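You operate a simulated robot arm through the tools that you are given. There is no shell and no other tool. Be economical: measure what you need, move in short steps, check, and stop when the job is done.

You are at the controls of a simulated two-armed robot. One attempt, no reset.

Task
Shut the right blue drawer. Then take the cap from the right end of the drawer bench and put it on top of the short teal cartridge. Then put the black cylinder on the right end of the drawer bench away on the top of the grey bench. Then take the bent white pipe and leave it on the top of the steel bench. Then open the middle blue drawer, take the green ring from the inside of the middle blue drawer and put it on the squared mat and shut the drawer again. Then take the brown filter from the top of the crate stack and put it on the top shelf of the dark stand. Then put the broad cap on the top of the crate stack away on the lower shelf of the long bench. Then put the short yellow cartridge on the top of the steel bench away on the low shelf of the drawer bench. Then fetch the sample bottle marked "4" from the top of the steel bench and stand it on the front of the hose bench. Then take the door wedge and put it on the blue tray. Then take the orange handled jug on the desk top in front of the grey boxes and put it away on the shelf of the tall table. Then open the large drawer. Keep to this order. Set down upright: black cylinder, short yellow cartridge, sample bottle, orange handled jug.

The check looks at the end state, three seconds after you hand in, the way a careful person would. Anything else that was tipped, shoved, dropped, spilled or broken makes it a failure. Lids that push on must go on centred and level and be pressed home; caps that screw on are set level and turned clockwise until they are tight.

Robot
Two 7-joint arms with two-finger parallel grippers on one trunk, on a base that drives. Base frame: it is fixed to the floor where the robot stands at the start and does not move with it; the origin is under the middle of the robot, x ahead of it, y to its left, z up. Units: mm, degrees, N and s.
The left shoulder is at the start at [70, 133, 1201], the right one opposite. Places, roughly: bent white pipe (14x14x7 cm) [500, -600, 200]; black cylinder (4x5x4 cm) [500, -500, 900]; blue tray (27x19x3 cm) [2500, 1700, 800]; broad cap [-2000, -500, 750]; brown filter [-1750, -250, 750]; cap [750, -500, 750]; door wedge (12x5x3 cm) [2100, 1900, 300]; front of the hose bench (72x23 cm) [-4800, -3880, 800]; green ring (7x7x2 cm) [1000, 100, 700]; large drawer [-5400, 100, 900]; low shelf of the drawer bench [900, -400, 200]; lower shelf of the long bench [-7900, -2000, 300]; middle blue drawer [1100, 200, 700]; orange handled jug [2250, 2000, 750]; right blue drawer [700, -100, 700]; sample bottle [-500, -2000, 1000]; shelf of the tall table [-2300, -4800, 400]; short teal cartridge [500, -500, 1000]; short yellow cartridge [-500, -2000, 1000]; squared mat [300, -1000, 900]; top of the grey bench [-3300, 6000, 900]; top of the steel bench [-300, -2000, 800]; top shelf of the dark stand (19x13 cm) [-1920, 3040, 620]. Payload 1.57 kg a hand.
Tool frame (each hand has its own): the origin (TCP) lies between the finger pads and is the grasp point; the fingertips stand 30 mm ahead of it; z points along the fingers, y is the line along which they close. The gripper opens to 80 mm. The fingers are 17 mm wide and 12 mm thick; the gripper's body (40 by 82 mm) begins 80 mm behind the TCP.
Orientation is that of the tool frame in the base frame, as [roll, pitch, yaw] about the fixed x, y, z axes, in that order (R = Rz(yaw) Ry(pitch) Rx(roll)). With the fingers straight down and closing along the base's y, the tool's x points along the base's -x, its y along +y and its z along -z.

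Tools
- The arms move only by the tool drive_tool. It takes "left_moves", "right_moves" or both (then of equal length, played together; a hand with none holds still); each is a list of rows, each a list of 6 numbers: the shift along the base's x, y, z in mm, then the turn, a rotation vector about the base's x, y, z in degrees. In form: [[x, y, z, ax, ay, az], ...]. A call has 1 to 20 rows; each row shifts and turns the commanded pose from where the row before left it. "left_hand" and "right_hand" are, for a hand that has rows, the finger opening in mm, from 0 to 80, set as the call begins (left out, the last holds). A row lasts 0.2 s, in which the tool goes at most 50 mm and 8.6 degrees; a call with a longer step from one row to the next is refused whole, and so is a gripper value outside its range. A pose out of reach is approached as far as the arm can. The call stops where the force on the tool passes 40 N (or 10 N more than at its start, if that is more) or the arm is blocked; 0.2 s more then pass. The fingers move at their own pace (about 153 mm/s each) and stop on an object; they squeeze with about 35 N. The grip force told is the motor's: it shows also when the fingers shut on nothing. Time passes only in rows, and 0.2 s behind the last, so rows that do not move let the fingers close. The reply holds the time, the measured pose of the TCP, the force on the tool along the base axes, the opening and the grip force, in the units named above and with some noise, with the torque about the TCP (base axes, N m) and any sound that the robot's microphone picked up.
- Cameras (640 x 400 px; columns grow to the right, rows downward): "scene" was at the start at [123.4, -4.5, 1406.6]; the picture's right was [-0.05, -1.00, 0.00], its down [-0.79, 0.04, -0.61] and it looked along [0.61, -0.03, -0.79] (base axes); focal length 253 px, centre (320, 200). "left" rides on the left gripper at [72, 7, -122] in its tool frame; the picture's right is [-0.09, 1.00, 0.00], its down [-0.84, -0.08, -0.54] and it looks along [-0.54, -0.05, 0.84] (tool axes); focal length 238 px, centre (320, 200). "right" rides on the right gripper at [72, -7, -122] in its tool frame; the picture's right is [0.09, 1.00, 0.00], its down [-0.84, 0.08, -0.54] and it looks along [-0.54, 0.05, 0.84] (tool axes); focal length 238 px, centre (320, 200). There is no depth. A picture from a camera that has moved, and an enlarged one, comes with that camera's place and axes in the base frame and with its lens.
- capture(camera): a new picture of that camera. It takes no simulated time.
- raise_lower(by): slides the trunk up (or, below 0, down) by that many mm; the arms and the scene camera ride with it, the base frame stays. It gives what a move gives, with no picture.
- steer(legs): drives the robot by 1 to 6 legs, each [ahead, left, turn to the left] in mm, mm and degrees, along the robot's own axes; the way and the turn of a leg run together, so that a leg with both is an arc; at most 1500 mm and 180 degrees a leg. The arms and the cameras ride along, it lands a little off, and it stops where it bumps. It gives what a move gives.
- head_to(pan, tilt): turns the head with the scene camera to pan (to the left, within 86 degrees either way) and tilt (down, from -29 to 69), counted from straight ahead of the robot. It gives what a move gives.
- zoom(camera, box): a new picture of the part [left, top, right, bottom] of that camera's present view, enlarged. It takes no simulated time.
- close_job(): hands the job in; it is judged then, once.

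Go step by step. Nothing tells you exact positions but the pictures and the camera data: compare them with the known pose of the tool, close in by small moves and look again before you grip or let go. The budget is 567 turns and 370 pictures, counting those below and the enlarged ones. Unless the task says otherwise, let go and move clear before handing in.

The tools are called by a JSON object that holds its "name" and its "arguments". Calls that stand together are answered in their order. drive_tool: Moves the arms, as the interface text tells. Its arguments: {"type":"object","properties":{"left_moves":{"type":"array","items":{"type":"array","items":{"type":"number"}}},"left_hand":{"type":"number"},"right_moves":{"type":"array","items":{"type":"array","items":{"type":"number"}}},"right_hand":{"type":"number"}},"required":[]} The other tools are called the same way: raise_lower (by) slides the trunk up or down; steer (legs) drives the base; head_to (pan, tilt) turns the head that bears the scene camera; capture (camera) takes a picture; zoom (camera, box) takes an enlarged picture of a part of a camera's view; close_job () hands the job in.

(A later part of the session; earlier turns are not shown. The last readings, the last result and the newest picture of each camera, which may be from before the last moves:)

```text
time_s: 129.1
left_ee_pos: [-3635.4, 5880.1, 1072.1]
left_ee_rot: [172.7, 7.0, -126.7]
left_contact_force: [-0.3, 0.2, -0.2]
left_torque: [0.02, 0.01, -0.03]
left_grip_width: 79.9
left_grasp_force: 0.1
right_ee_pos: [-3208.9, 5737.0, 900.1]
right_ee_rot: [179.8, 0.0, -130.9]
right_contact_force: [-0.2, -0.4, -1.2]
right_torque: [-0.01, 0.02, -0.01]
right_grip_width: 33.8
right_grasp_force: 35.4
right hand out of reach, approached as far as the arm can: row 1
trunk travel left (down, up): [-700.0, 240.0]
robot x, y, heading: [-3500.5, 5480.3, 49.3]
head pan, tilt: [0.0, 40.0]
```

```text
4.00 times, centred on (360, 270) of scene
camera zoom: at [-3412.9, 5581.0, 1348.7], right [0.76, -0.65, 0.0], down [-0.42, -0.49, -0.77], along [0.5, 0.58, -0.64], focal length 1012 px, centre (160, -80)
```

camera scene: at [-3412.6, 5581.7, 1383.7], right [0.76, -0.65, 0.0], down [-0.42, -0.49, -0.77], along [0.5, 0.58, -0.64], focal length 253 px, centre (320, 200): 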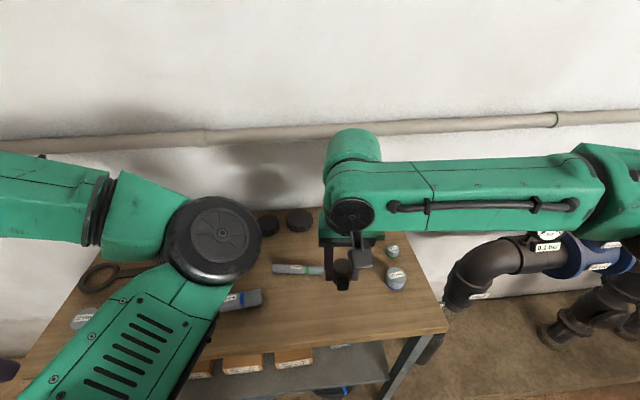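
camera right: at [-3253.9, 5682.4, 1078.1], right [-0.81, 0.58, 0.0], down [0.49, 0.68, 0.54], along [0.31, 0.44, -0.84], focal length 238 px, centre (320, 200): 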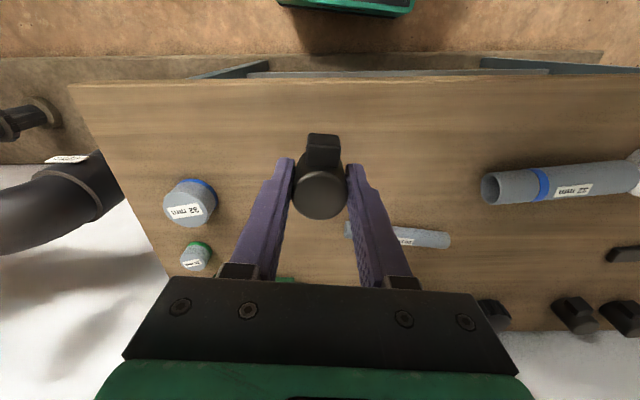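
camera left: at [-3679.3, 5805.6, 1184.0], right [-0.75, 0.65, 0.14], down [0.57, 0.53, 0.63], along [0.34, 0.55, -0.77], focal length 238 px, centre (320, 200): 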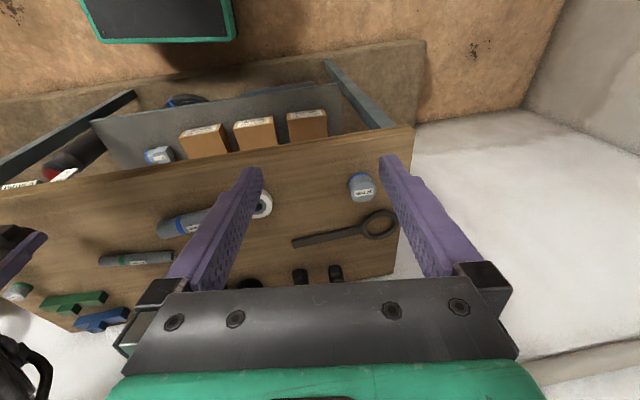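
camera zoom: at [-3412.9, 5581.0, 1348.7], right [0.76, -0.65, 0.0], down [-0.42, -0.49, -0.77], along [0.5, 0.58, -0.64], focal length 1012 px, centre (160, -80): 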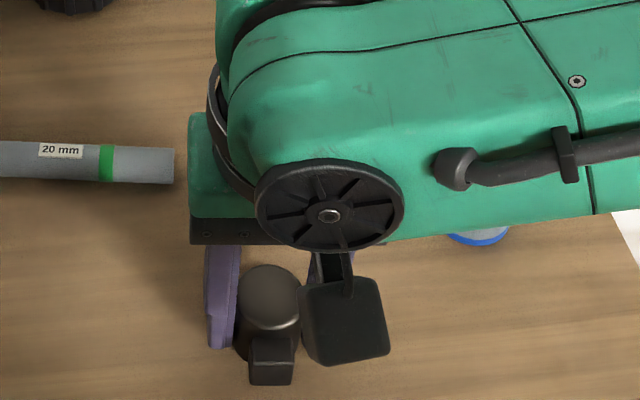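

{"name": "drive_tool", "arguments": {"right_moves": [[0, 0, -3, 0, 0, 0], [0, 0, -3, 0, 0, 0], [0, 0, -3, 0, 0, 0]]}}

```text
time_s: 129.8
left_ee_pos: [-3635.6, 5878.9, 1073.6]
left_ee_rot: [172.7, 7.1, -126.7]
left_contact_force: [0.7, 0.7, -0.5]
left_torque: [0.02, 0.0, 0.04]
left_grip_width: 80.0
left_grasp_force: 0.0
right_ee_pos: [-3208.7, 5734.4, 893.9]
right_ee_rot: [179.5, 0.5, -130.9]
right_contact_force: [2.0, 1.6, 19.7]
right_torque: [-0.19, -0.03, 0.03]
right_grip_width: 33.3
right_grasp_force: 35.3
right hand out of reach, approached as far as the arm can: row 1
trunk travel left (down, up): [-700.0, 240.0]
robot x, y, heading: [-3494.6, 5481.3, 49.0]
head pan, tilt: [0.0, 40.0]
```

Contact at z≈894. Ease up slightly and release.

{"name": "drive_tool", "arguments": {"right_moves": [[0, 0, 1.5, 0, 0, 0], [0, 0, 0, 0, 0, 0]]}}

{"name": "drive_tool", "arguments": {"right_hand": 58, "right_moves": [[0, 0, 0, 0, 0, 0], [0, 0, 0, 0, 0, 0], [0, 0, 0, 0, 0, 0]]}}

{"name": "drive_tool", "arguments": {"right_moves": [[0, 0, 15, 0, 0, 0], [0, 0, 30, 0, 0, 0], [0, 0, 40, 0, 0, 0], [0, 0, 40, 0, 0, 0], [0, 0, 40, 0, 0, 0]]}}

{"name": "capture", "arguments": {"camera": "right"}}

```text
time_s: 130.4
left_ee_pos: [-3634.9, 5879.4, 1073.8]
left_ee_rot: [172.7, 7.1, -126.7]
left_contact_force: [0.2, -0.6, 0.6]
left_torque: [-0.04, 0.01, -0.01]
left_grip_width: 79.9
left_grasp_force: 0.2
right_ee_pos: [-3207.2, 5734.4, 894.2]
right_ee_rot: [179.6, 0.3, -130.9]
right_contact_force: [5.5, 4.3, 21.6]
right_torque: [-0.17, -0.17, 0.06]
right_grip_width: 33.4
right_grasp_force: 34.9
trunk travel left (down, up): [-700.0, 240.0]
robot x, y, heading: [-3503.2, 5480.4, 49.0]
head pan, tilt: [0.0, 40.0]
```

```text
time_s: 131.2
left_ee_pos: [-3635.6, 5880.3, 1073.9]
left_ee_rot: [172.8, 7.1, -126.7]
left_contact_force: [0.0, -0.1, 0.4]
left_torque: [-0.02, 0.02, -0.02]
left_grip_width: 80.1
left_grasp_force: 0.1
right_ee_pos: [-3207.3, 5734.3, 892.5]
right_ee_rot: [179.8, 0.0, -130.9]
right_contact_force: [0.2, 0.0, -0.7]
right_torque: [0.02, 0.0, 0.05]
right_grip_width: 57.7
right_grasp_force: 0.1
trunk travel left (down, up): [-700.0, 240.0]
robot x, y, heading: [-3496.3, 5476.8, 49.2]
head pan, tilt: [0.0, 40.0]
```

```text
time_s: 132.4
left_ee_pos: [-3636.0, 5878.8, 1073.5]
left_ee_rot: [172.8, 7.0, -126.7]
left_contact_force: [0.0, -0.7, 0.4]
left_torque: [0.0, 0.03, -0.01]
left_grip_width: 79.7
left_grasp_force: 0.1
right_ee_pos: [-3206.4, 5735.4, 1061.4]
right_ee_rot: [179.9, 0.0, -130.9]
right_contact_force: [0.2, 0.0, 0.2]
right_torque: [-0.01, 0.02, 0.03]
right_grip_width: 57.8
right_grasp_force: 0.0
trunk travel left (down, up): [-700.0, 240.0]
robot x, y, heading: [-3502.4, 5478.9, 49.0]
head pan, tilt: [0.0, 40.0]
```

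```text
308 pictures are left
camera right: at [-3249.3, 5675.6, 1182.2], right [-0.81, 0.58, 0.0], down [0.49, 0.68, 0.54], along [0.31, 0.44, -0.84], focal length 238 px, centre (320, 200)
```

right: 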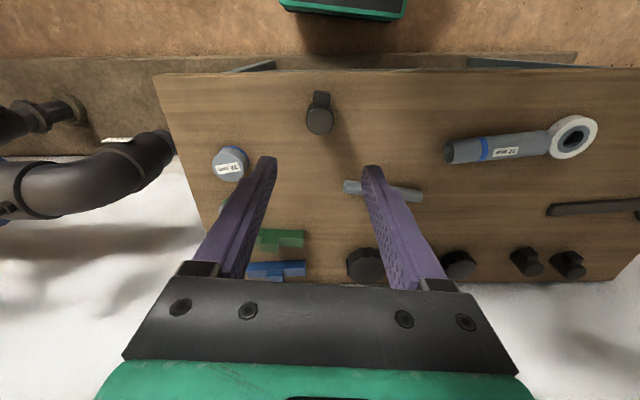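

The cylinder stands upright on the grey bench. Now I reverse along the same corridor back toward the drawer bench.

{"name": "raise_lower", "arguments": {"by": 60}}

{"name": "steer", "arguments": {"legs": [[-200, 0, 0], [0, 0, 92], [-1400, -150, 0], [-1400, -50, 0]]}}

{"name": "head_to", "arguments": {"pan": 80, "tilt": 20}}

{"name": "capture", "arguments": {"camera": "scene"}}

```text
time_s: 133.4
left_ee_pos: [-3635.6, 5880.7, 1133.0]
left_ee_rot: [172.7, 6.9, -126.6]
left_contact_force: [0.2, 0.2, 0.3]
left_torque: [0.04, 0.0, 0.02]
left_grip_width: 80.1
left_grasp_force: 0.1
right_ee_pos: [-3206.6, 5735.8, 1120.7]
right_ee_rot: [179.8, 0.1, -130.9]
right_contact_force: [-0.1, 0.2, -0.1]
right_torque: [0.02, -0.02, 0.01]
right_grip_width: 57.8
right_grasp_force: 0.0
trunk travel left (down, up): [-760.0, 180.0]
robot x, y, heading: [-3505.8, 5482.5, 48.9]
head pan, tilt: [0.0, 40.0]
```

```text
time_s: 152.1
left_ee_pos: [-1722.7, 3640.7, 1133.9]
left_ee_rot: [172.6, 7.1, -35.5]
left_contact_force: [0.3, 0.1, 0.9]
left_torque: [0.02, 0.0, 0.0]
left_grip_width: 79.8
left_grasp_force: 0.1
right_ee_pos: [-1587.1, 4072.0, 1120.7]
right_ee_rot: [179.9, 0.0, -39.6]
right_contact_force: [-0.6, -0.1, -0.9]
right_torque: [-0.01, 0.0, 0.01]
right_grip_width: 57.9
right_grasp_force: 0.0
trunk travel left (down, up): [-760.0, 180.0]
robot x, y, heading: [-1322.2, 3779.0, 140.3]
head pan, tilt: [0.0, 40.0]
```

```text
time_s: 153.6
left_ee_pos: [-1723.4, 3640.9, 1134.3]
left_ee_rot: [172.7, 7.0, -35.5]
left_contact_force: [0.5, 0.4, -0.3]
left_torque: [-0.03, 0.02, -0.02]
left_grip_width: 80.1
left_grasp_force: 0.2
right_ee_pos: [-1586.8, 4070.4, 1119.8]
right_ee_rot: [179.8, 0.1, -39.7]
right_contact_force: [-0.4, -0.5, 0.3]
right_torque: [-0.02, -0.02, 0.0]
right_grip_width: 58.0
right_grasp_force: 0.0
trunk travel left (down, up): [-760.0, 180.0]
robot x, y, heading: [-1325.9, 3786.7, 140.2]
head pan, tilt: [80.0, 20.0]
```

```text
307 pictures are left
camera scene: at [-1436.0, 3754.2, 1440.1], right [-0.65, 0.76, 0.0], down [0.26, 0.22, -0.94], along [-0.72, -0.61, -0.34], focal length 253 px, centre (320, 200)
```

scene: 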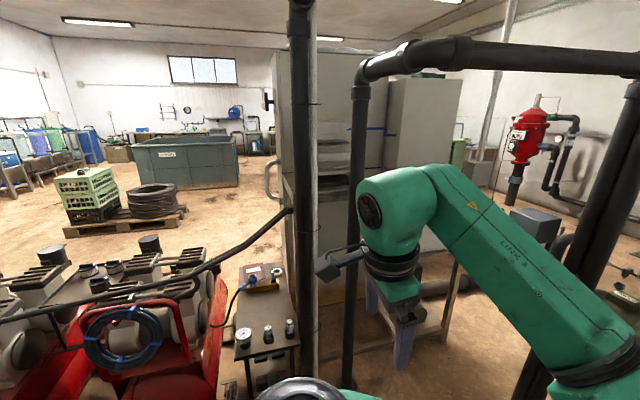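

I can see the dark stand beside the compressors, reachable from this corridor later. Continuing back to the drawer bench.

{"name": "steer", "arguments": {"legs": [[-1050, -10, 0], [-1050, -10, 0], [-783, 909, 0], [0, 0, -176]]}}

{"name": "head_to", "arguments": {"pan": 0, "tilt": 25}}

{"name": "capture", "arguments": {"camera": "scene"}}

```text
time_s: 177.2
left_ee_pos: [787.2, 1419.0, 1133.7]
left_ee_rot: [172.7, 7.1, 149.0]
left_contact_force: [0.3, -0.8, -0.4]
left_torque: [0.01, 0.0, 0.0]
left_grip_width: 80.0
left_grasp_force: 0.1
right_ee_pos: [686.4, 978.8, 1119.7]
right_ee_rot: [179.9, 0.2, 144.7]
right_contact_force: [0.2, -0.3, 0.0]
right_torque: [0.02, 0.01, 0.01]
right_grip_width: 57.7
right_grasp_force: 0.0
trunk travel left (down, up): [-760.0, 180.0]
robot x, y, heading: [401.9, 1249.0, -35.4]
head pan, tilt: [80.0, 20.0]
```

```text
time_s: 178.7
left_ee_pos: [787.9, 1418.7, 1133.1]
left_ee_rot: [172.6, 7.0, 148.9]
left_contact_force: [0.9, 0.0, 0.6]
left_torque: [0.0, 0.0, 0.01]
left_grip_width: 80.1
left_grasp_force: 0.1
right_ee_pos: [688.2, 980.0, 1120.2]
right_ee_rot: [179.9, 0.1, 144.7]
right_contact_force: [1.0, 0.3, 0.4]
right_torque: [-0.03, 0.0, -0.01]
right_grip_width: 57.9
right_grasp_force: 0.0
trunk travel left (down, up): [-760.0, 180.0]
robot x, y, heading: [401.9, 1250.1, -35.5]
head pan, tilt: [0.0, 25.0]
```

```text
306 pictures are left
camera scene: at [517.7, 1163.2, 1432.0], right [-0.58, -0.82, 0.0], down [-0.35, 0.24, -0.91], along [0.74, -0.52, -0.42], focal length 253 px, centre (320, 200)
```

scene: 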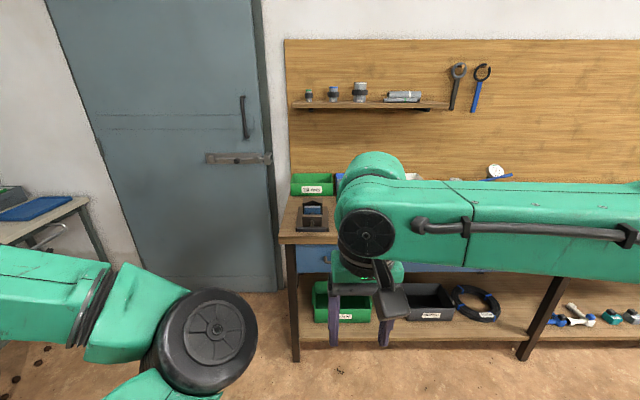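

I can see the bench and, on the far left, the blue tray. Before working low I want the left arm's elbow back outside, so I'll roll the left tool toward the right and observe.

{"name": "drive_tool", "arguments": {"left_moves": [[5, -4, 10, -6.5, 4.7, 0], [5, -4, 10, -6.5, 4.7, 0], [5, -4, 10, -6.5, 4.7, 0], [5, -4, 10, -6.5, 4.7, 0], [5, -4, 10, -6.5, 4.7, 0], [5, -4, 10, -6.5, 4.7, 0], [5, -4, 10, -6.5, 4.7, 0], [5, -4, 10, -6.5, 4.7, 0], [5, -4, 10, -6.5, 4.7, 0], [5, -4, 10, -6.5, 4.7, 0]]}}

{"name": "head_to", "arguments": {"pan": 25, "tilt": 40}}

{"name": "capture", "arguments": {"camera": "scene"}}

```text
time_s: 180.9
left_ee_pos: [848.1, 1354.1, 1192.8]
left_ee_rot: [-107.4, -3.5, 151.9]
left_contact_force: [0.7, 0.2, -0.6]
left_torque: [0.01, 0.01, 0.01]
left_grip_width: 80.0
left_grasp_force: 0.0
left hand out of reach, approached as far as the arm can: row 8, 9, 10
right_ee_pos: [688.3, 980.5, 1120.9]
right_ee_rot: [180.0, 0.1, 144.8]
right_contact_force: [0.5, 0.2, -0.1]
right_torque: [0.0, 0.07, 0.0]
right_grip_width: 58.0
right_grasp_force: 0.1
trunk travel left (down, up): [-760.0, 180.0]
robot x, y, heading: [404.9, 1248.8, -35.2]
head pan, tilt: [0.0, 25.0]
```

```text
time_s: 181.8
left_ee_pos: [847.5, 1352.5, 1192.7]
left_ee_rot: [-107.7, -3.4, 151.9]
left_contact_force: [0.7, 0.3, -0.3]
left_torque: [0.03, 0.04, 0.01]
left_grip_width: 80.0
left_grasp_force: 0.2
right_ee_pos: [686.5, 979.6, 1119.3]
right_ee_rot: [179.8, 0.0, 144.8]
right_contact_force: [-0.9, 0.5, 0.5]
right_torque: [-0.03, 0.01, 0.02]
right_grip_width: 58.1
right_grasp_force: 0.1
trunk travel left (down, up): [-760.0, 180.0]
robot x, y, heading: [400.6, 1247.3, -35.4]
head pan, tilt: [25.0, 40.0]
```

```text
305 pictures are left
camera scene: at [525.8, 1200.9, 1408.8], right [-0.18, -0.98, 0.0], down [-0.63, 0.12, -0.77], along [0.75, -0.14, -0.64], focal length 253 px, centre (320, 200)
```

scene: 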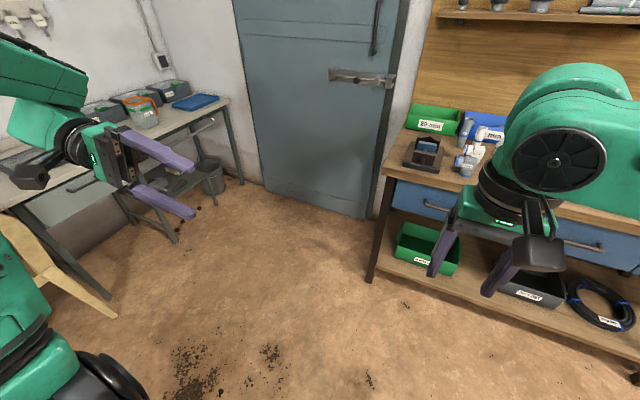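

{"name": "drive_tool", "arguments": {"left_moves": [[-0.6, -18, -6, 6.5, -4.7, 0], [-0.6, -18, -6, 6.5, -4.7, 0], [-0.6, -18, -6, 6.5, -4.7, 0], [-0.6, -18, -6, 6.5, -4.7, 0], [-0.6, -18, -6, 6.5, -4.7, 0], [-0.6, -18, -6, 6.5, -4.7, 0], [-0.6, -18, -6, 6.5, -4.7, 0], [-0.6, -18, -6, 6.5, -4.7, 0], [-0.6, -18, -6, 6.5, -4.7, 0]]}}

{"name": "capture", "arguments": {"camera": "scene"}}

```text
time_s: 183.8
left_ee_pos: [923.5, 1247.8, 1153.8]
left_ee_rot: [-178.7, 6.4, 150.1]
left_contact_force: [0.2, -0.7, -0.1]
left_torque: [0.0, 0.01, -0.01]
left_grip_width: 80.1
left_grasp_force: 0.0
left hand out of reach, approached as far as the arm can: row 7, 8, 9
right_ee_pos: [687.1, 980.4, 1120.6]
right_ee_rot: [179.9, -0.1, 144.6]
right_contact_force: [-0.1, 0.4, -0.1]
right_torque: [-0.03, 0.0, -0.02]
right_grip_width: 57.8
right_grasp_force: 0.1
trunk travel left (down, up): [-760.0, 180.0]
robot x, y, heading: [407.6, 1240.8, -35.5]
head pan, tilt: [25.0, 40.0]
```

```text
304 pictures are left
camera scene: at [526.9, 1200.9, 1408.6], right [-0.18, -0.98, 0.0], down [-0.63, 0.11, -0.77], along [0.75, -0.14, -0.64], focal length 253 px, centre (320, 200)
```

scene: 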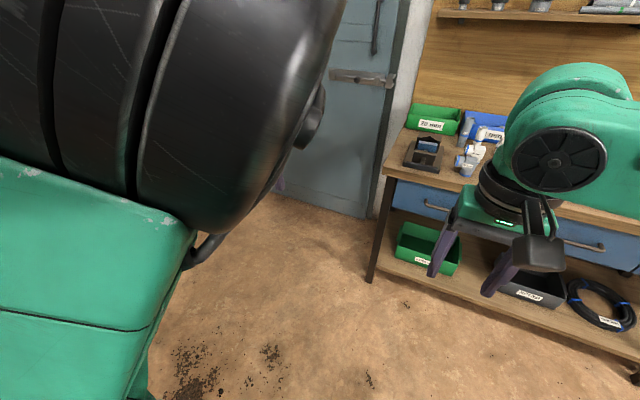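

{"name": "drive_tool", "arguments": {"left_moves": [[15, 25, 0, 0, 0, 0], [15, 25, 0, 0, 0, 0], [10, 30, 0, 0, 0, 0], [0, 35, 0, 0, 0, 0], [0, 35, 0, 0, 0, 0], [-10, 35, 0, 0, 0, 0], [-20, 30, 0, 0, 0, 0]]}}

{"name": "capture", "arguments": {"camera": "scene"}}

```text
time_s: 185.4
left_ee_pos: [933.6, 1463.9, 1151.3]
left_ee_rot: [-179.2, 6.3, 149.7]
left_contact_force: [-0.2, 0.4, 0.4]
left_torque: [-0.01, -0.02, 0.02]
left_grip_width: 80.2
left_grasp_force: 0.0
right_ee_pos: [686.5, 980.7, 1120.9]
right_ee_rot: [179.9, 0.1, 144.6]
right_contact_force: [0.7, 0.3, -0.2]
right_torque: [0.02, 0.04, -0.04]
right_grip_width: 57.9
right_grasp_force: 0.0
trunk travel left (down, up): [-760.0, 180.0]
robot x, y, heading: [401.1, 1244.7, -35.3]
head pan, tilt: [25.0, 40.0]
```

```text
303 pictures are left
camera scene: at [525.6, 1202.8, 1408.8], right [-0.18, -0.98, 0.0], down [-0.63, 0.11, -0.77], along [0.75, -0.14, -0.64], focal length 253 px, centre (320, 200)
```

scene: 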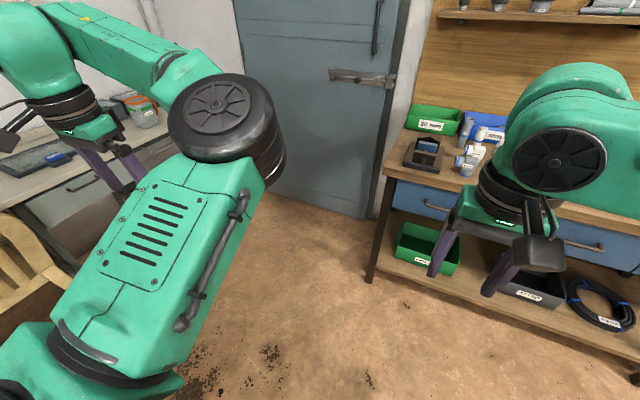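

{"name": "drive_tool", "arguments": {"left_moves": [[-7, -10, 4, -6.5, 4.7, 0], [-7, -10, 4, -6.5, 4.7, 0], [-7, -10, 4, -6.5, 4.7, 0], [-7, -10, 4, -6.5, 4.7, 0], [-7, -10, 4, -6.5, 4.7, 0], [-7, -10, 4, -6.5, 4.7, 0], [-7, -10, 4, -6.5, 4.7, 0], [-7, -10, 4, -6.5, 4.7, 0], [-7, -10, 4, -6.5, 4.7, 0], [-7, -10, 4, -6.5, 4.7, 0], [-7, -10, 0, -6.5, 4.7, 0]]}}

{"name": "capture", "arguments": {"camera": "scene"}}

{"name": "drive_tool", "arguments": {"left_moves": [[-20, -25, 0, 0, 0, 0], [-20, -25, 0, 0, 0, 0], [-20, -25, 0, 0, 0, 0], [-20, -25, 0, 0, 0, 0], [-20, -25, 0, 0, 0, 0], [-20, -25, 0, 0, 0, 0]]}}

{"name": "capture", "arguments": {"camera": "scene"}}

```text
time_s: 187.8
left_ee_pos: [859.6, 1339.4, 1178.3]
left_ee_rot: [-91.5, -5.4, 150.6]
left_contact_force: [0.5, 1.0, 0.1]
left_torque: [0.02, 0.02, -0.01]
left_grip_width: 79.8
left_grasp_force: 0.0
left hand out of reach, approached as far as the arm can: row 9, 10, 11
right_ee_pos: [686.0, 980.9, 1120.8]
right_ee_rot: [179.9, 0.1, 144.6]
right_contact_force: [-0.3, 0.1, 0.1]
right_torque: [0.01, 0.02, -0.02]
right_grip_width: 58.1
right_grasp_force: 0.0
trunk travel left (down, up): [-760.0, 180.0]
robot x, y, heading: [403.2, 1249.1, -35.4]
head pan, tilt: [25.0, 40.0]
```

```text
302 pictures are left
camera scene: at [526.5, 1202.0, 1408.7], right [-0.18, -0.98, 0.0], down [-0.63, 0.11, -0.77], along [0.75, -0.14, -0.64], focal length 253 px, centre (320, 200)
```

scene: 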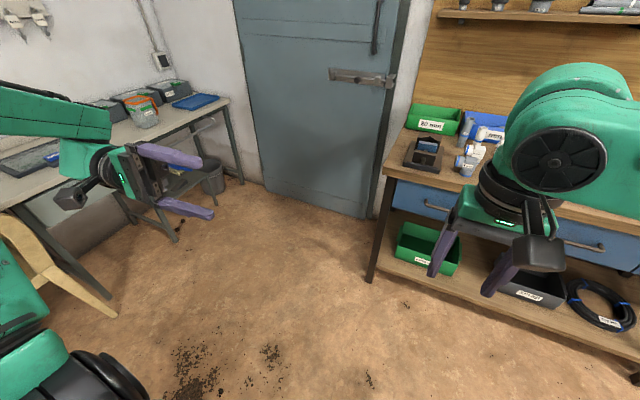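

```text
time_s: 189.2
left_ee_pos: [739.0, 1185.0, 1183.0]
left_ee_rot: [-91.6, -5.5, 150.8]
left_contact_force: [0.7, 0.8, 1.0]
left_torque: [0.0, 0.01, -0.01]
left_grip_width: 80.0
left_grasp_force: 0.1
right_ee_pos: [684.9, 978.4, 1120.9]
right_ee_rot: [179.9, 0.1, 144.7]
right_contact_force: [0.4, -0.1, -0.4]
right_torque: [0.03, -0.03, -0.03]
right_grip_width: 58.0
right_grasp_force: 0.0
trunk travel left (down, up): [-760.0, 180.0]
robot x, y, heading: [398.2, 1245.1, -35.4]
head pan, tilt: [25.0, 40.0]
```

```text
301 pictures are left
camera scene: at [524.7, 1199.7, 1408.8], right [-0.18, -0.98, 0.0], down [-0.63, 0.12, -0.77], along [0.75, -0.14, -0.64], focal length 253 px, centre (320, 200)
```

scene: 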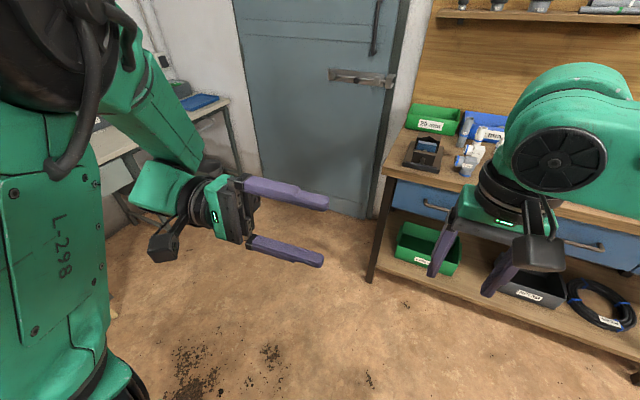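

{"name": "drive_tool", "arguments": {"left_moves": [[2, -1, 0, 6.5, -4.7, 0], [2, -1, 0, 6.5, -4.7, 0], [2, -1, 0, 6.5, -4.7, 0], [2, -1, 0, 6.5, -4.7, 0], [2, -1, 0, 6.5, -4.7, 0], [2, -1, 0, 6.5, -4.7, 0], [2, -1, 0, 6.5, -4.7, 0], [2, -1, 0, 6.5, -4.7, 0], [2, -1, 0, 6.5, -4.7, 0], [2, -1, 0, 6.5, -4.7, 0], [2, -1, 0, 6.5, -4.7, 0]]}}

{"name": "capture", "arguments": {"camera": "scene"}}

```text
time_s: 191.6
left_ee_pos: [885.4, 1286.2, 1198.8]
left_ee_rot: [-179.2, 6.0, 149.8]
left_contact_force: [-0.3, -0.7, -0.6]
left_torque: [-0.03, -0.02, -0.01]
left_grip_width: 80.0
left_grasp_force: 0.1
left hand out of reach, approached as far as the arm can: row 5, 6, 7, 8, 9, 10, 11
right_ee_pos: [685.9, 980.2, 1120.2]
right_ee_rot: [179.9, 0.1, 144.7]
right_contact_force: [1.0, -0.4, -0.5]
right_torque: [0.02, 0.01, 0.02]
right_grip_width: 57.9
right_grasp_force: 0.0
trunk travel left (down, up): [-760.0, 180.0]
robot x, y, heading: [400.3, 1245.7, -35.1]
head pan, tilt: [25.0, 40.0]
```

```text
300 pictures are left
camera scene: at [523.1, 1212.3, 1400.5], right [-0.05, -1.0, 0.0], down [-0.71, 0.04, -0.7], along [0.7, -0.04, -0.72], focal length 253 px, centre (320, 200)
```

scene: 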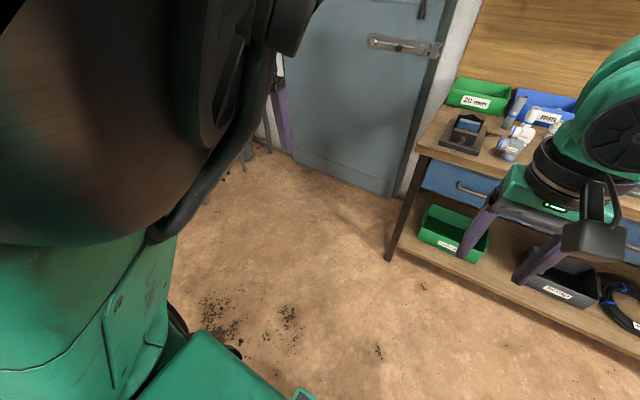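

The elbow keeps ending inside and brushed the head. I'll park the left arm out to the left side again and instead stand with my right side toward the bench for low work.

{"name": "drive_tool", "arguments": {"left_moves": [[12, 28, -10, 0, 0, 0], [12, 28, -10, 0, 0, 0], [10, 30, -10, 0, 0, 0], [0, 35, -10, 0, 0, 0], [0, 35, 0, 0, 0, 0], [-20, 35, 0, 0, 0, 0], [-30, 25, 0, 0, 0, 0], [-30, 25, 0, 0, 0, 0], [-30, 20, 0, 0, 0, 0], [-30, 20, 0, 0, 0, 0]]}}

{"name": "head_to", "arguments": {"pan": 0, "tilt": 40}}

{"name": "capture", "arguments": {"camera": "scene"}}

```text
time_s: 193.8
left_ee_pos: [776.8, 1570.3, 1159.9]
left_ee_rot: [-179.2, 6.3, 149.8]
left_contact_force: [-0.5, -0.3, 0.3]
left_torque: [-0.03, 0.02, 0.0]
left_grip_width: 79.9
left_grasp_force: 0.1
right_ee_pos: [684.1, 981.0, 1121.5]
right_ee_rot: [179.9, 0.1, 144.7]
right_contact_force: [0.0, 0.1, 0.4]
right_torque: [-0.01, 0.01, 0.01]
right_grip_width: 57.8
right_grasp_force: 0.2
trunk travel left (down, up): [-760.0, 180.0]
robot x, y, heading: [404.5, 1246.6, -35.1]
head pan, tilt: [25.0, 40.0]
```

```text
time_s: 194.7
left_ee_pos: [777.1, 1567.4, 1159.4]
left_ee_rot: [-179.2, 6.3, 149.8]
left_contact_force: [-0.3, -0.1, 0.2]
left_torque: [0.0, 0.02, 0.0]
left_grip_width: 79.9
left_grasp_force: 0.1
right_ee_pos: [684.2, 979.6, 1120.3]
right_ee_rot: [-179.9, 0.0, 144.8]
right_contact_force: [-0.2, 0.3, -0.5]
right_torque: [-0.01, 0.01, 0.02]
right_grip_width: 58.1
right_grasp_force: 0.0
trunk travel left (down, up): [-760.0, 180.0]
robot x, y, heading: [406.3, 1247.4, -35.5]
head pan, tilt: [0.0, 40.0]
```

```text
299 pictures are left
camera scene: at [512.1, 1167.1, 1408.7], right [-0.58, -0.82, 0.0], down [-0.53, 0.37, -0.77], along [0.63, -0.44, -0.64], focal length 253 px, centre (320, 200)
```

scene: 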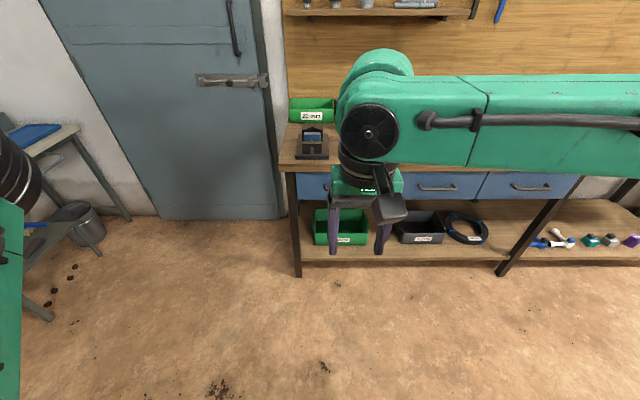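

Left arm parked. Now I'll turn so my right side faces the bench and slide along to the pipe.

{"name": "steer", "arguments": {"legs": [[0, 0, 89.5], [-813, -350, 0], [-813, -355, 0]]}}

{"name": "head_to", "arguments": {"pan": -70, "tilt": 45}}

{"name": "capture", "arguments": {"camera": "scene"}}

```text
time_s: 207.4
left_ee_pos: [-315.5, -85.5, 1160.2]
left_ee_rot: [-179.1, 6.2, -122.1]
left_contact_force: [0.4, 1.0, 0.1]
left_torque: [0.01, 0.0, -0.02]
left_grip_width: 79.8
left_grasp_force: 0.2
right_ee_pos: [269.0, -197.3, 1120.1]
right_ee_rot: [179.8, -0.1, -127.1]
right_contact_force: [-0.2, 0.1, -0.5]
right_torque: [0.0, 0.01, 0.0]
right_grip_width: 58.0
right_grasp_force: 0.0
trunk travel left (down, up): [-760.0, 180.0]
robot x, y, heading: [-7.9, -469.4, 52.7]
head pan, tilt: [0.0, 40.0]
```

```text
time_s: 208.8
left_ee_pos: [-315.5, -87.1, 1159.8]
left_ee_rot: [-179.2, 6.3, -122.1]
left_contact_force: [-0.4, 0.0, 0.5]
left_torque: [0.01, -0.01, 0.01]
left_grip_width: 80.0
left_grasp_force: 0.0
right_ee_pos: [269.3, -197.8, 1120.6]
right_ee_rot: [179.9, 0.1, -127.2]
right_contact_force: [-0.6, -0.4, 0.2]
right_torque: [0.0, -0.01, 0.03]
right_grip_width: 58.0
right_grasp_force: 0.0
trunk travel left (down, up): [-760.0, 180.0]
robot x, y, heading: [-9.5, -470.3, 52.7]
head pan, tilt: [-70.0, 45.0]
```

```text
298 pictures are left
camera scene: at [100.0, -456.5, 1401.5], right [-0.3, -0.96, 0.0], down [-0.68, 0.21, -0.71], along [0.68, -0.21, -0.71], focal length 253 px, centre (320, 200)
```

scene: 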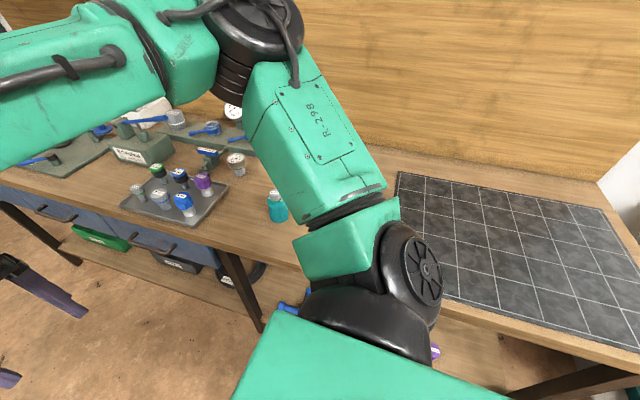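

{"name": "steer", "arguments": {"legs": [[0, 450, 0]]}}

{"name": "raise_lower", "arguments": {"by": -620}}

{"name": "capture", "arguments": {"camera": "scene"}}

{"name": "capture", "arguments": {"camera": "right"}}

```text
time_s: 211.6
left_ee_pos: [-684.7, 190.9, 1159.2]
left_ee_rot: [-179.2, 6.3, -121.9]
left_contact_force: [0.6, -0.5, 1.0]
left_torque: [-0.01, 0.0, 0.01]
left_grip_width: 80.3
left_grasp_force: 0.2
right_ee_pos: [-97.4, 81.2, 1119.9]
right_ee_rot: [179.8, 0.2, -126.9]
right_contact_force: [0.1, -0.3, -0.6]
right_torque: [-0.02, 0.03, 0.02]
right_grip_width: 57.8
right_grasp_force: 0.1
trunk travel left (down, up): [-760.0, 180.0]
robot x, y, heading: [-371.5, -193.8, 52.9]
head pan, tilt: [-70.0, 45.0]
```

```text
refused: -620 is not a number from -400 to 400
```

```text
297 pictures are left
camera scene: at [-267.4, -178.4, 1401.4], right [-0.29, -0.96, 0.0], down [-0.68, 0.21, -0.71], along [0.68, -0.21, -0.71], focal length 253 px, centre (320, 200)
```

scene: 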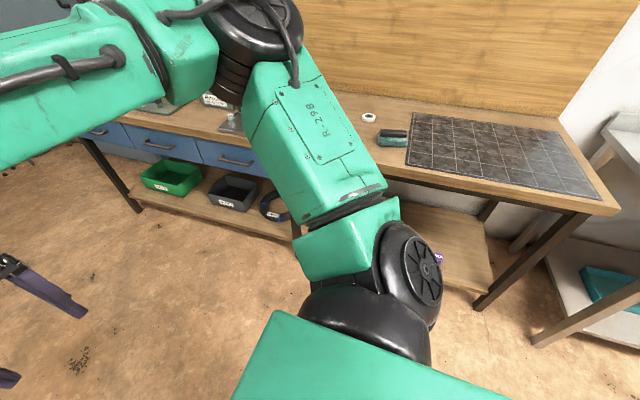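

```text
296 pictures are left
camera right: at [-136.6, 19.4, 1241.5], right [-0.85, 0.53, 0.0], down [0.44, 0.71, 0.54], along [0.28, 0.46, -0.84], focal length 238 px, centre (320, 200)
```

right: 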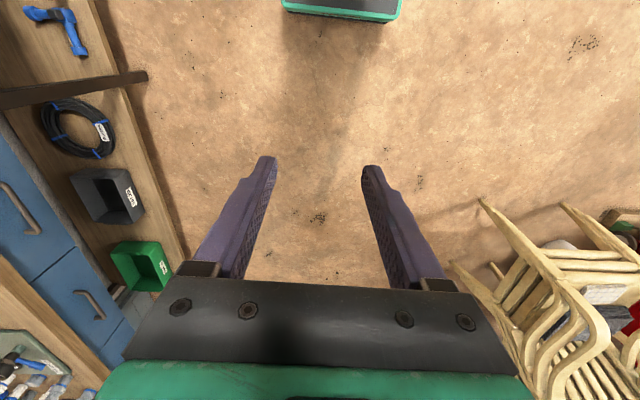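

{"name": "raise_lower", "arguments": {"by": -400}}

{"name": "raise_lower", "arguments": {"by": -220}}

{"name": "capture", "arguments": {"camera": "scene"}}

```text
time_s: 215.4
left_ee_pos: [-686.0, 190.8, 759.9]
left_ee_rot: [-179.2, 6.3, -121.9]
left_contact_force: [0.1, -0.3, 0.4]
left_torque: [0.0, 0.01, 0.01]
left_grip_width: 79.9
left_grasp_force: 0.0
right_ee_pos: [-98.4, 80.8, 719.5]
right_ee_rot: [179.9, 0.2, -127.0]
right_contact_force: [-0.2, 0.6, -0.7]
right_torque: [0.01, 0.02, 0.02]
right_grip_width: 57.9
right_grasp_force: 0.1
trunk travel left (down, up): [-360.0, 580.0]
robot x, y, heading: [-373.5, -190.5, 53.3]
head pan, tilt: [-70.0, 45.0]
```

```text
time_s: 217.7
left_ee_pos: [-686.2, 191.1, 539.2]
left_ee_rot: [-179.2, 6.4, -121.8]
left_contact_force: [0.3, 0.1, -0.5]
left_torque: [-0.02, 0.03, -0.01]
left_grip_width: 80.0
left_grasp_force: 0.1
right_ee_pos: [-99.3, 82.4, 500.9]
right_ee_rot: [179.9, 0.1, -127.0]
right_contact_force: [-0.4, 0.0, 0.3]
right_torque: [0.0, -0.01, -0.03]
right_grip_width: 58.1
right_grasp_force: 0.1
trunk travel left (down, up): [-140.0, 800.0]
robot x, y, heading: [-375.8, -195.3, 53.0]
head pan, tilt: [-70.0, 45.0]
```

```text
295 pictures are left
camera scene: at [-268.5, -177.7, 781.5], right [-0.29, -0.96, 0.0], down [-0.68, 0.21, -0.71], along [0.68, -0.21, -0.71], focal length 253 px, centre (320, 200)
```

scene: 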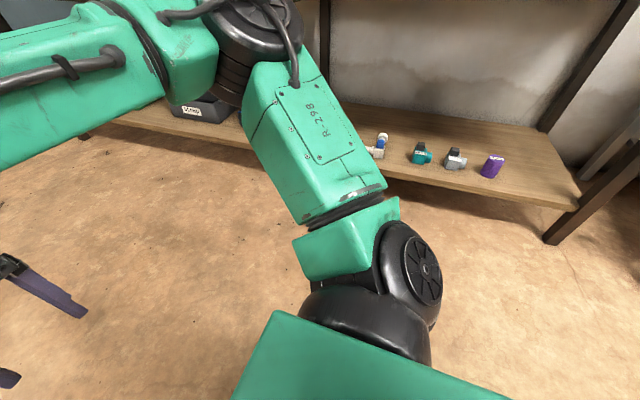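

{"name": "drive_tool", "arguments": {"right_hand": 70, "right_moves": [[12.6, -38, 0, 0, 0, -8], [12.6, -38, 0, 0, 0, -8], [12.6, -38, 0, 0, 0, -8], [12.6, -38, 0, 0, 0, -8], [12.6, -38, 0, 0, 0, -8], [12.6, -38, 0, 0, 0, -8], [12.6, -38, 0, 0, 0, -8], [12.6, -38, 0, 0, 0, -8], [12.6, -38, 0, 0, 0, -8], [12.6, -38, 0, 0, 0, -8]]}}

{"name": "capture", "arguments": {"camera": "scene"}}

{"name": "capture", "arguments": {"camera": "right"}}

```text
time_s: 219.9
left_ee_pos: [-685.5, 192.0, 540.8]
left_ee_rot: [-179.3, 6.3, -121.8]
left_contact_force: [-0.6, 0.3, 0.0]
left_torque: [-0.01, -0.02, -0.01]
left_grip_width: 80.0
left_grasp_force: 0.1
right_ee_pos: [42.6, -286.0, 515.4]
right_ee_rot: [179.9, 0.0, 152.8]
right_contact_force: [0.6, -0.3, 0.7]
right_torque: [0.0, 0.0, 0.04]
right_grip_width: 70.2
right_grasp_force: 0.1
right hand out of reach, approached as far as the arm can: row 6, 7
trunk travel left (down, up): [-140.0, 800.0]
robot x, y, heading: [-374.3, -191.8, 53.0]
head pan, tilt: [-70.0, 45.0]
```

```text
294 pictures are left
camera scene: at [-268.4, -177.8, 781.5], right [-0.29, -0.96, 0.0], down [-0.68, 0.21, -0.71], along [0.68, -0.21, -0.71], focal length 253 px, centre (320, 200)
```

scene: 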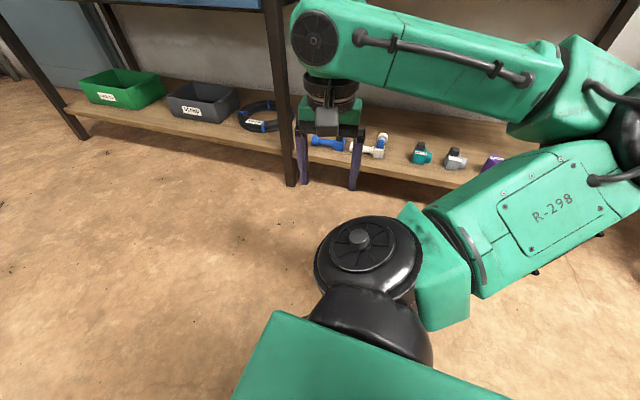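

```text
293 pictures are left
camera right: at [-25.1, -259.4, 636.9], right [0.37, 0.93, 0.0], down [0.78, -0.31, 0.54], along [0.5, -0.2, -0.84], focal length 238 px, centre (320, 200)
```

right: 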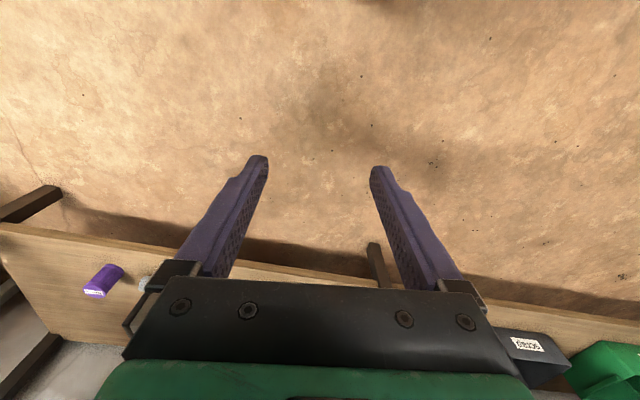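

{"name": "zoom", "arguments": {"camera": "scene", "box": [290, 110, 450, 210]}}

```text
4.00 times, centred on (370, 160) of scene
camera zoom: at [-268.4, -177.8, 781.5], right [-0.29, -0.96, 0.0], down [-0.68, 0.21, -0.71], along [0.68, -0.21, -0.71], focal length 1012 px, centre (120, 360)
```

zoom: 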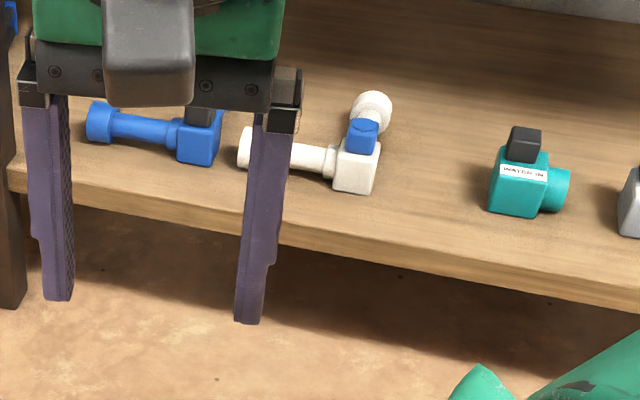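

I'll rotate the wrist so the fingers close across the pipe's left arm, next to its corner block.

{"name": "drive_tool", "arguments": {"right_moves": [[0, 0, 0, 0, 0, 8], [0, 0, 0, 0, 0, 8], [0, 0, 0, 0, 0, 8], [0, 0, 0, 0, 0, 8], [0, 0, 0, 0, 0, 8], [0, 0, 0, 0, 0, 8], [0, 0, 0, 0, 0, 8], [0, 0, 0, 0, 0, 8], [0, 0, 0, 0, 0, 8], [0, 0, 0, 0, 0, 8], [0, 0, 0, 0, 0, 2]]}}

{"name": "capture", "arguments": {"camera": "scene"}}

```text
time_s: 222.3
left_ee_pos: [-686.5, 189.6, 540.1]
left_ee_rot: [-179.2, 6.2, -121.9]
left_contact_force: [0.0, 1.0, 0.4]
left_torque: [-0.02, -0.01, -0.03]
left_grip_width: 80.2
left_grasp_force: 0.1
right_ee_pos: [41.2, -287.2, 516.3]
right_ee_rot: [180.0, 0.0, -125.0]
right_contact_force: [-0.4, -0.2, -0.2]
right_torque: [0.0, 0.01, -0.03]
right_grip_width: 70.3
right_grasp_force: 0.0
trunk travel left (down, up): [-140.0, 800.0]
robot x, y, heading: [-374.4, -191.1, 53.1]
head pan, tilt: [-70.0, 45.0]
```

```text
291 pictures are left
camera scene: at [-268.5, -177.7, 781.5], right [-0.29, -0.96, 0.0], down [-0.68, 0.21, -0.71], along [0.68, -0.21, -0.71], focal length 253 px, centre (320, 200)
```

scene: 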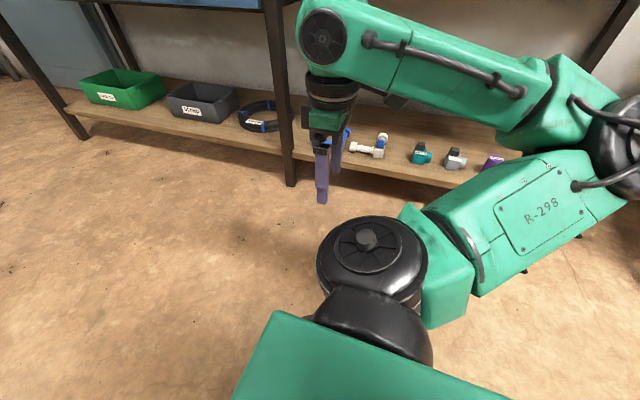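

{"name": "drive_tool", "arguments": {"right_moves": [[0, 0, -36, 0, 0, 0], [0, 0, -36, 0, 0, 0], [0, 0, -36, 0, 0, 0], [0, 0, -36, 0, 0, 0], [0, 0, -36, 0, 0, 0]]}}

{"name": "capture", "arguments": {"camera": "scene"}}

{"name": "capture", "arguments": {"camera": "right"}}

```text
time_s: 223.5
left_ee_pos: [-686.2, 191.4, 539.9]
left_ee_rot: [-179.2, 6.3, -121.8]
left_contact_force: [0.4, -0.6, 0.9]
left_torque: [0.01, -0.05, 0.0]
left_grip_width: 80.3
left_grasp_force: 0.2
right_ee_pos: [94.1, -290.5, 356.8]
right_ee_rot: [179.8, 0.1, -125.1]
right_contact_force: [0.0, 0.2, 0.3]
right_torque: [0.01, 0.02, -0.03]
right_grip_width: 69.9
right_grasp_force: 0.1
right hand out of reach, approached as far as the arm can: row 1, 2, 3, 4
trunk travel left (down, up): [-140.0, 800.0]
robot x, y, heading: [-371.8, -193.0, 53.1]
head pan, tilt: [-70.0, 45.0]
```

```text
290 pictures are left
camera scene: at [-268.4, -177.7, 781.5], right [-0.29, -0.96, 0.0], down [-0.68, 0.21, -0.71], along [0.68, -0.21, -0.71], focal length 253 px, centre (320, 200)
```

scene: 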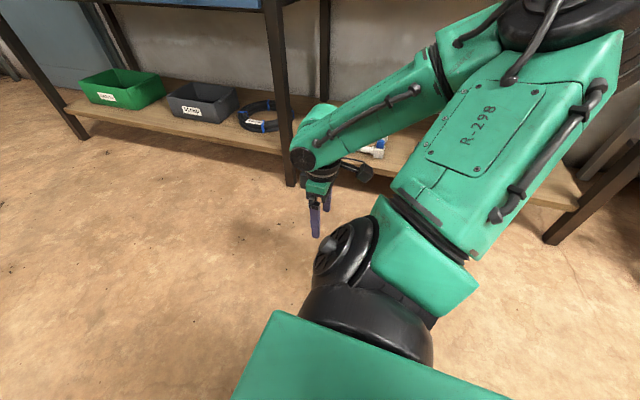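

```text
289 pictures are left
camera right: at [57.7, -353.9, 477.6], right [-0.87, 0.5, 0.0], down [0.42, 0.73, 0.54], along [0.27, 0.47, -0.84], focal length 238 px, centre (320, 200)
```

right: 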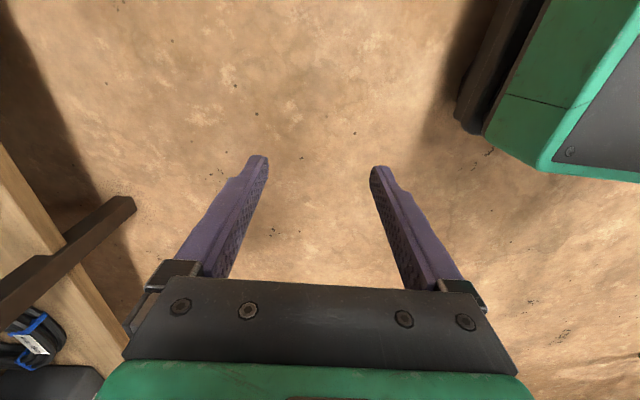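

{"name": "raise_lower", "arguments": {"by": -120}}

{"name": "drive_tool", "arguments": {"right_moves": [[0, 0, 30, 0, 0, 0], [0, 0, 30, 0, 0, 0], [0, 0, 30, 0, 0, 0]]}}

{"name": "capture", "arguments": {"camera": "scene"}}

```text
time_s: 225.0
left_ee_pos: [-685.1, 190.1, 420.1]
left_ee_rot: [-179.2, 6.4, -121.8]
left_contact_force: [-0.2, -0.6, 0.0]
left_torque: [0.02, -0.01, -0.04]
left_grip_width: 80.1
left_grasp_force: 0.0
right_ee_pos: [93.2, -290.9, 236.7]
right_ee_rot: [179.7, 0.0, -125.0]
right_contact_force: [0.3, -0.8, -0.2]
right_torque: [0.03, 0.02, 0.02]
right_grip_width: 70.0
right_grasp_force: 0.1
trunk travel left (down, up): [-20.0, 920.0]
robot x, y, heading: [-375.3, -192.8, 53.0]
head pan, tilt: [-70.0, 45.0]
```

```text
time_s: 225.8
left_ee_pos: [-685.9, 191.6, 420.7]
left_ee_rot: [-179.2, 6.3, -121.9]
left_contact_force: [0.0, 0.5, 0.0]
left_torque: [0.03, 0.03, -0.03]
left_grip_width: 80.1
left_grasp_force: 0.1
right_ee_pos: [93.7, -290.3, 327.6]
right_ee_rot: [179.7, 0.0, -125.0]
right_contact_force: [0.2, -0.2, -0.1]
right_torque: [0.01, 0.0, -0.01]
right_grip_width: 70.2
right_grasp_force: 0.0
trunk travel left (down, up): [-20.0, 920.0]
robot x, y, heading: [-375.8, -196.8, 53.1]
head pan, tilt: [-70.0, 45.0]
```

```text
288 pictures are left
camera scene: at [-268.4, -177.7, 661.4], right [-0.29, -0.96, 0.0], down [-0.68, 0.21, -0.71], along [0.68, -0.21, -0.71], focal length 253 px, centre (320, 200)
```

scene: 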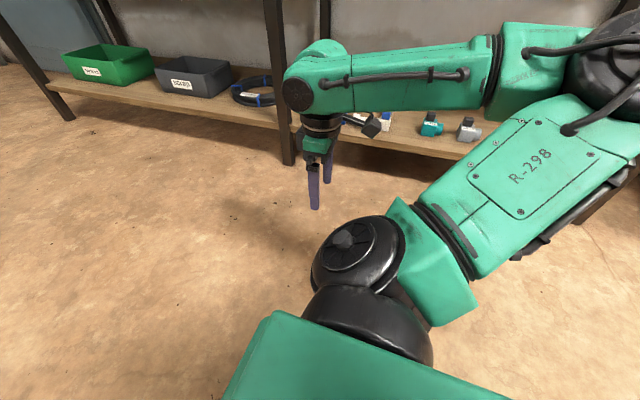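

{"name": "steer", "arguments": {"legs": [[0, -270, 0]]}}

{"name": "capture", "arguments": {"camera": "scene"}}

{"name": "capture", "arguments": {"camera": "right"}}

```text
time_s: 227.8
left_ee_pos: [-468.1, 24.4, 419.7]
left_ee_rot: [-179.3, 6.3, -121.7]
left_contact_force: [0.3, -0.5, 0.1]
left_torque: [-0.01, 0.0, 0.05]
left_grip_width: 79.7
left_grasp_force: 0.1
right_ee_pos: [313.7, -453.7, 327.5]
right_ee_rot: [179.7, 0.0, -124.9]
right_contact_force: [-0.4, 0.2, -0.1]
right_torque: [0.01, 0.02, 0.03]
right_grip_width: 69.9
right_grasp_force: 0.0
trunk travel left (down, up): [-20.0, 920.0]
robot x, y, heading: [-152.4, -359.1, 53.2]
head pan, tilt: [-70.0, 45.0]
```

```text
287 pictures are left
camera scene: at [-48.3, -342.5, 661.5], right [-0.29, -0.96, 0.0], down [-0.68, 0.2, -0.71], along [0.68, -0.2, -0.71], focal length 253 px, centre (320, 200)
```

scene: 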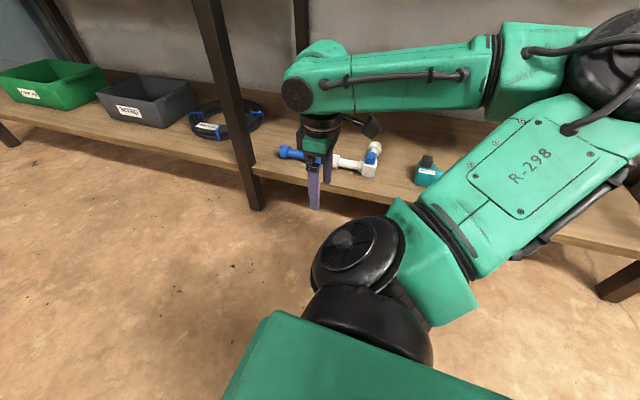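

```text
286 pictures are left
camera right: at [278.4, -516.2, 448.7], right [-0.87, 0.49, 0.0], down [0.42, 0.73, 0.54], along [0.27, 0.47, -0.84], focal length 238 px, centre (320, 200)
```

right: 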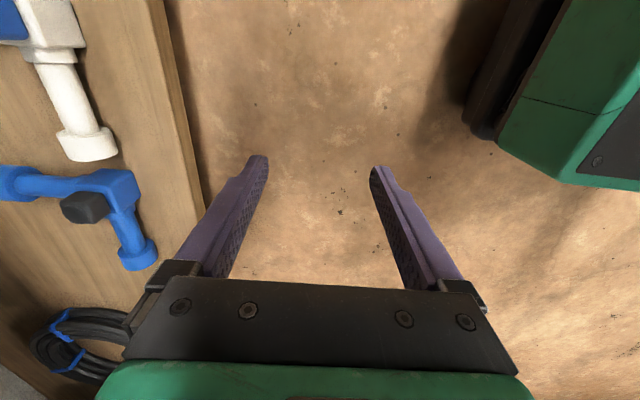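

{"name": "steer", "arguments": {"legs": [[-15, -195, 0]]}}

{"name": "capture", "arguments": {"camera": "right"}}

{"name": "capture", "arguments": {"camera": "scene"}}

```text
time_s: 229.3
left_ee_pos: [-322.5, -104.8, 420.1]
left_ee_rot: [-179.3, 6.3, -121.5]
left_contact_force: [-0.8, 0.0, -0.1]
left_torque: [0.03, -0.01, 0.0]
left_grip_width: 80.1
left_grasp_force: 0.0
right_ee_pos: [459.5, -579.7, 326.2]
right_ee_rot: [179.8, 0.0, -124.5]
right_contact_force: [0.8, 0.5, 0.4]
right_torque: [0.0, 0.01, 0.0]
right_grip_width: 70.1
right_grasp_force: 0.1
trunk travel left (down, up): [-20.0, 920.0]
robot x, y, heading: [-8.4, -488.5, 53.5]
head pan, tilt: [-70.0, 45.0]
```

```text
285 pictures are left
camera right: at [424.8, -642.3, 448.7], right [-0.87, 0.49, 0.0], down [0.41, 0.73, 0.54], along [0.26, 0.47, -0.84], focal length 238 px, centre (320, 200)
```

right: 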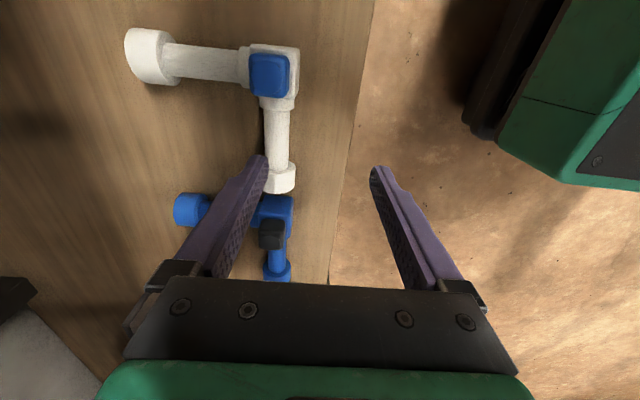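

```text
284 pictures are left
camera scene: at [97.6, -469.6, 661.5], right [-0.29, -0.96, 0.0], down [-0.68, 0.2, -0.71], along [0.68, -0.2, -0.71], focal length 253 px, centre (320, 200)
```

scene: 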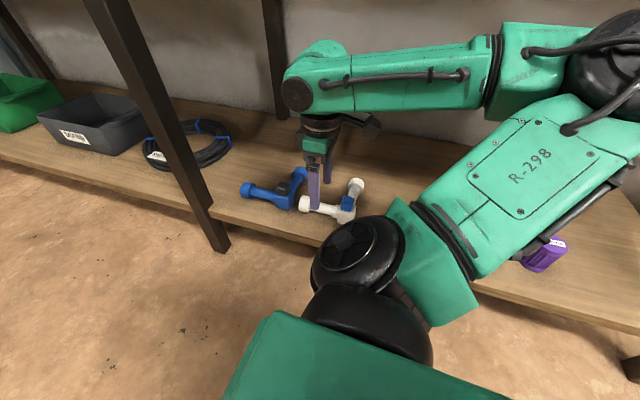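

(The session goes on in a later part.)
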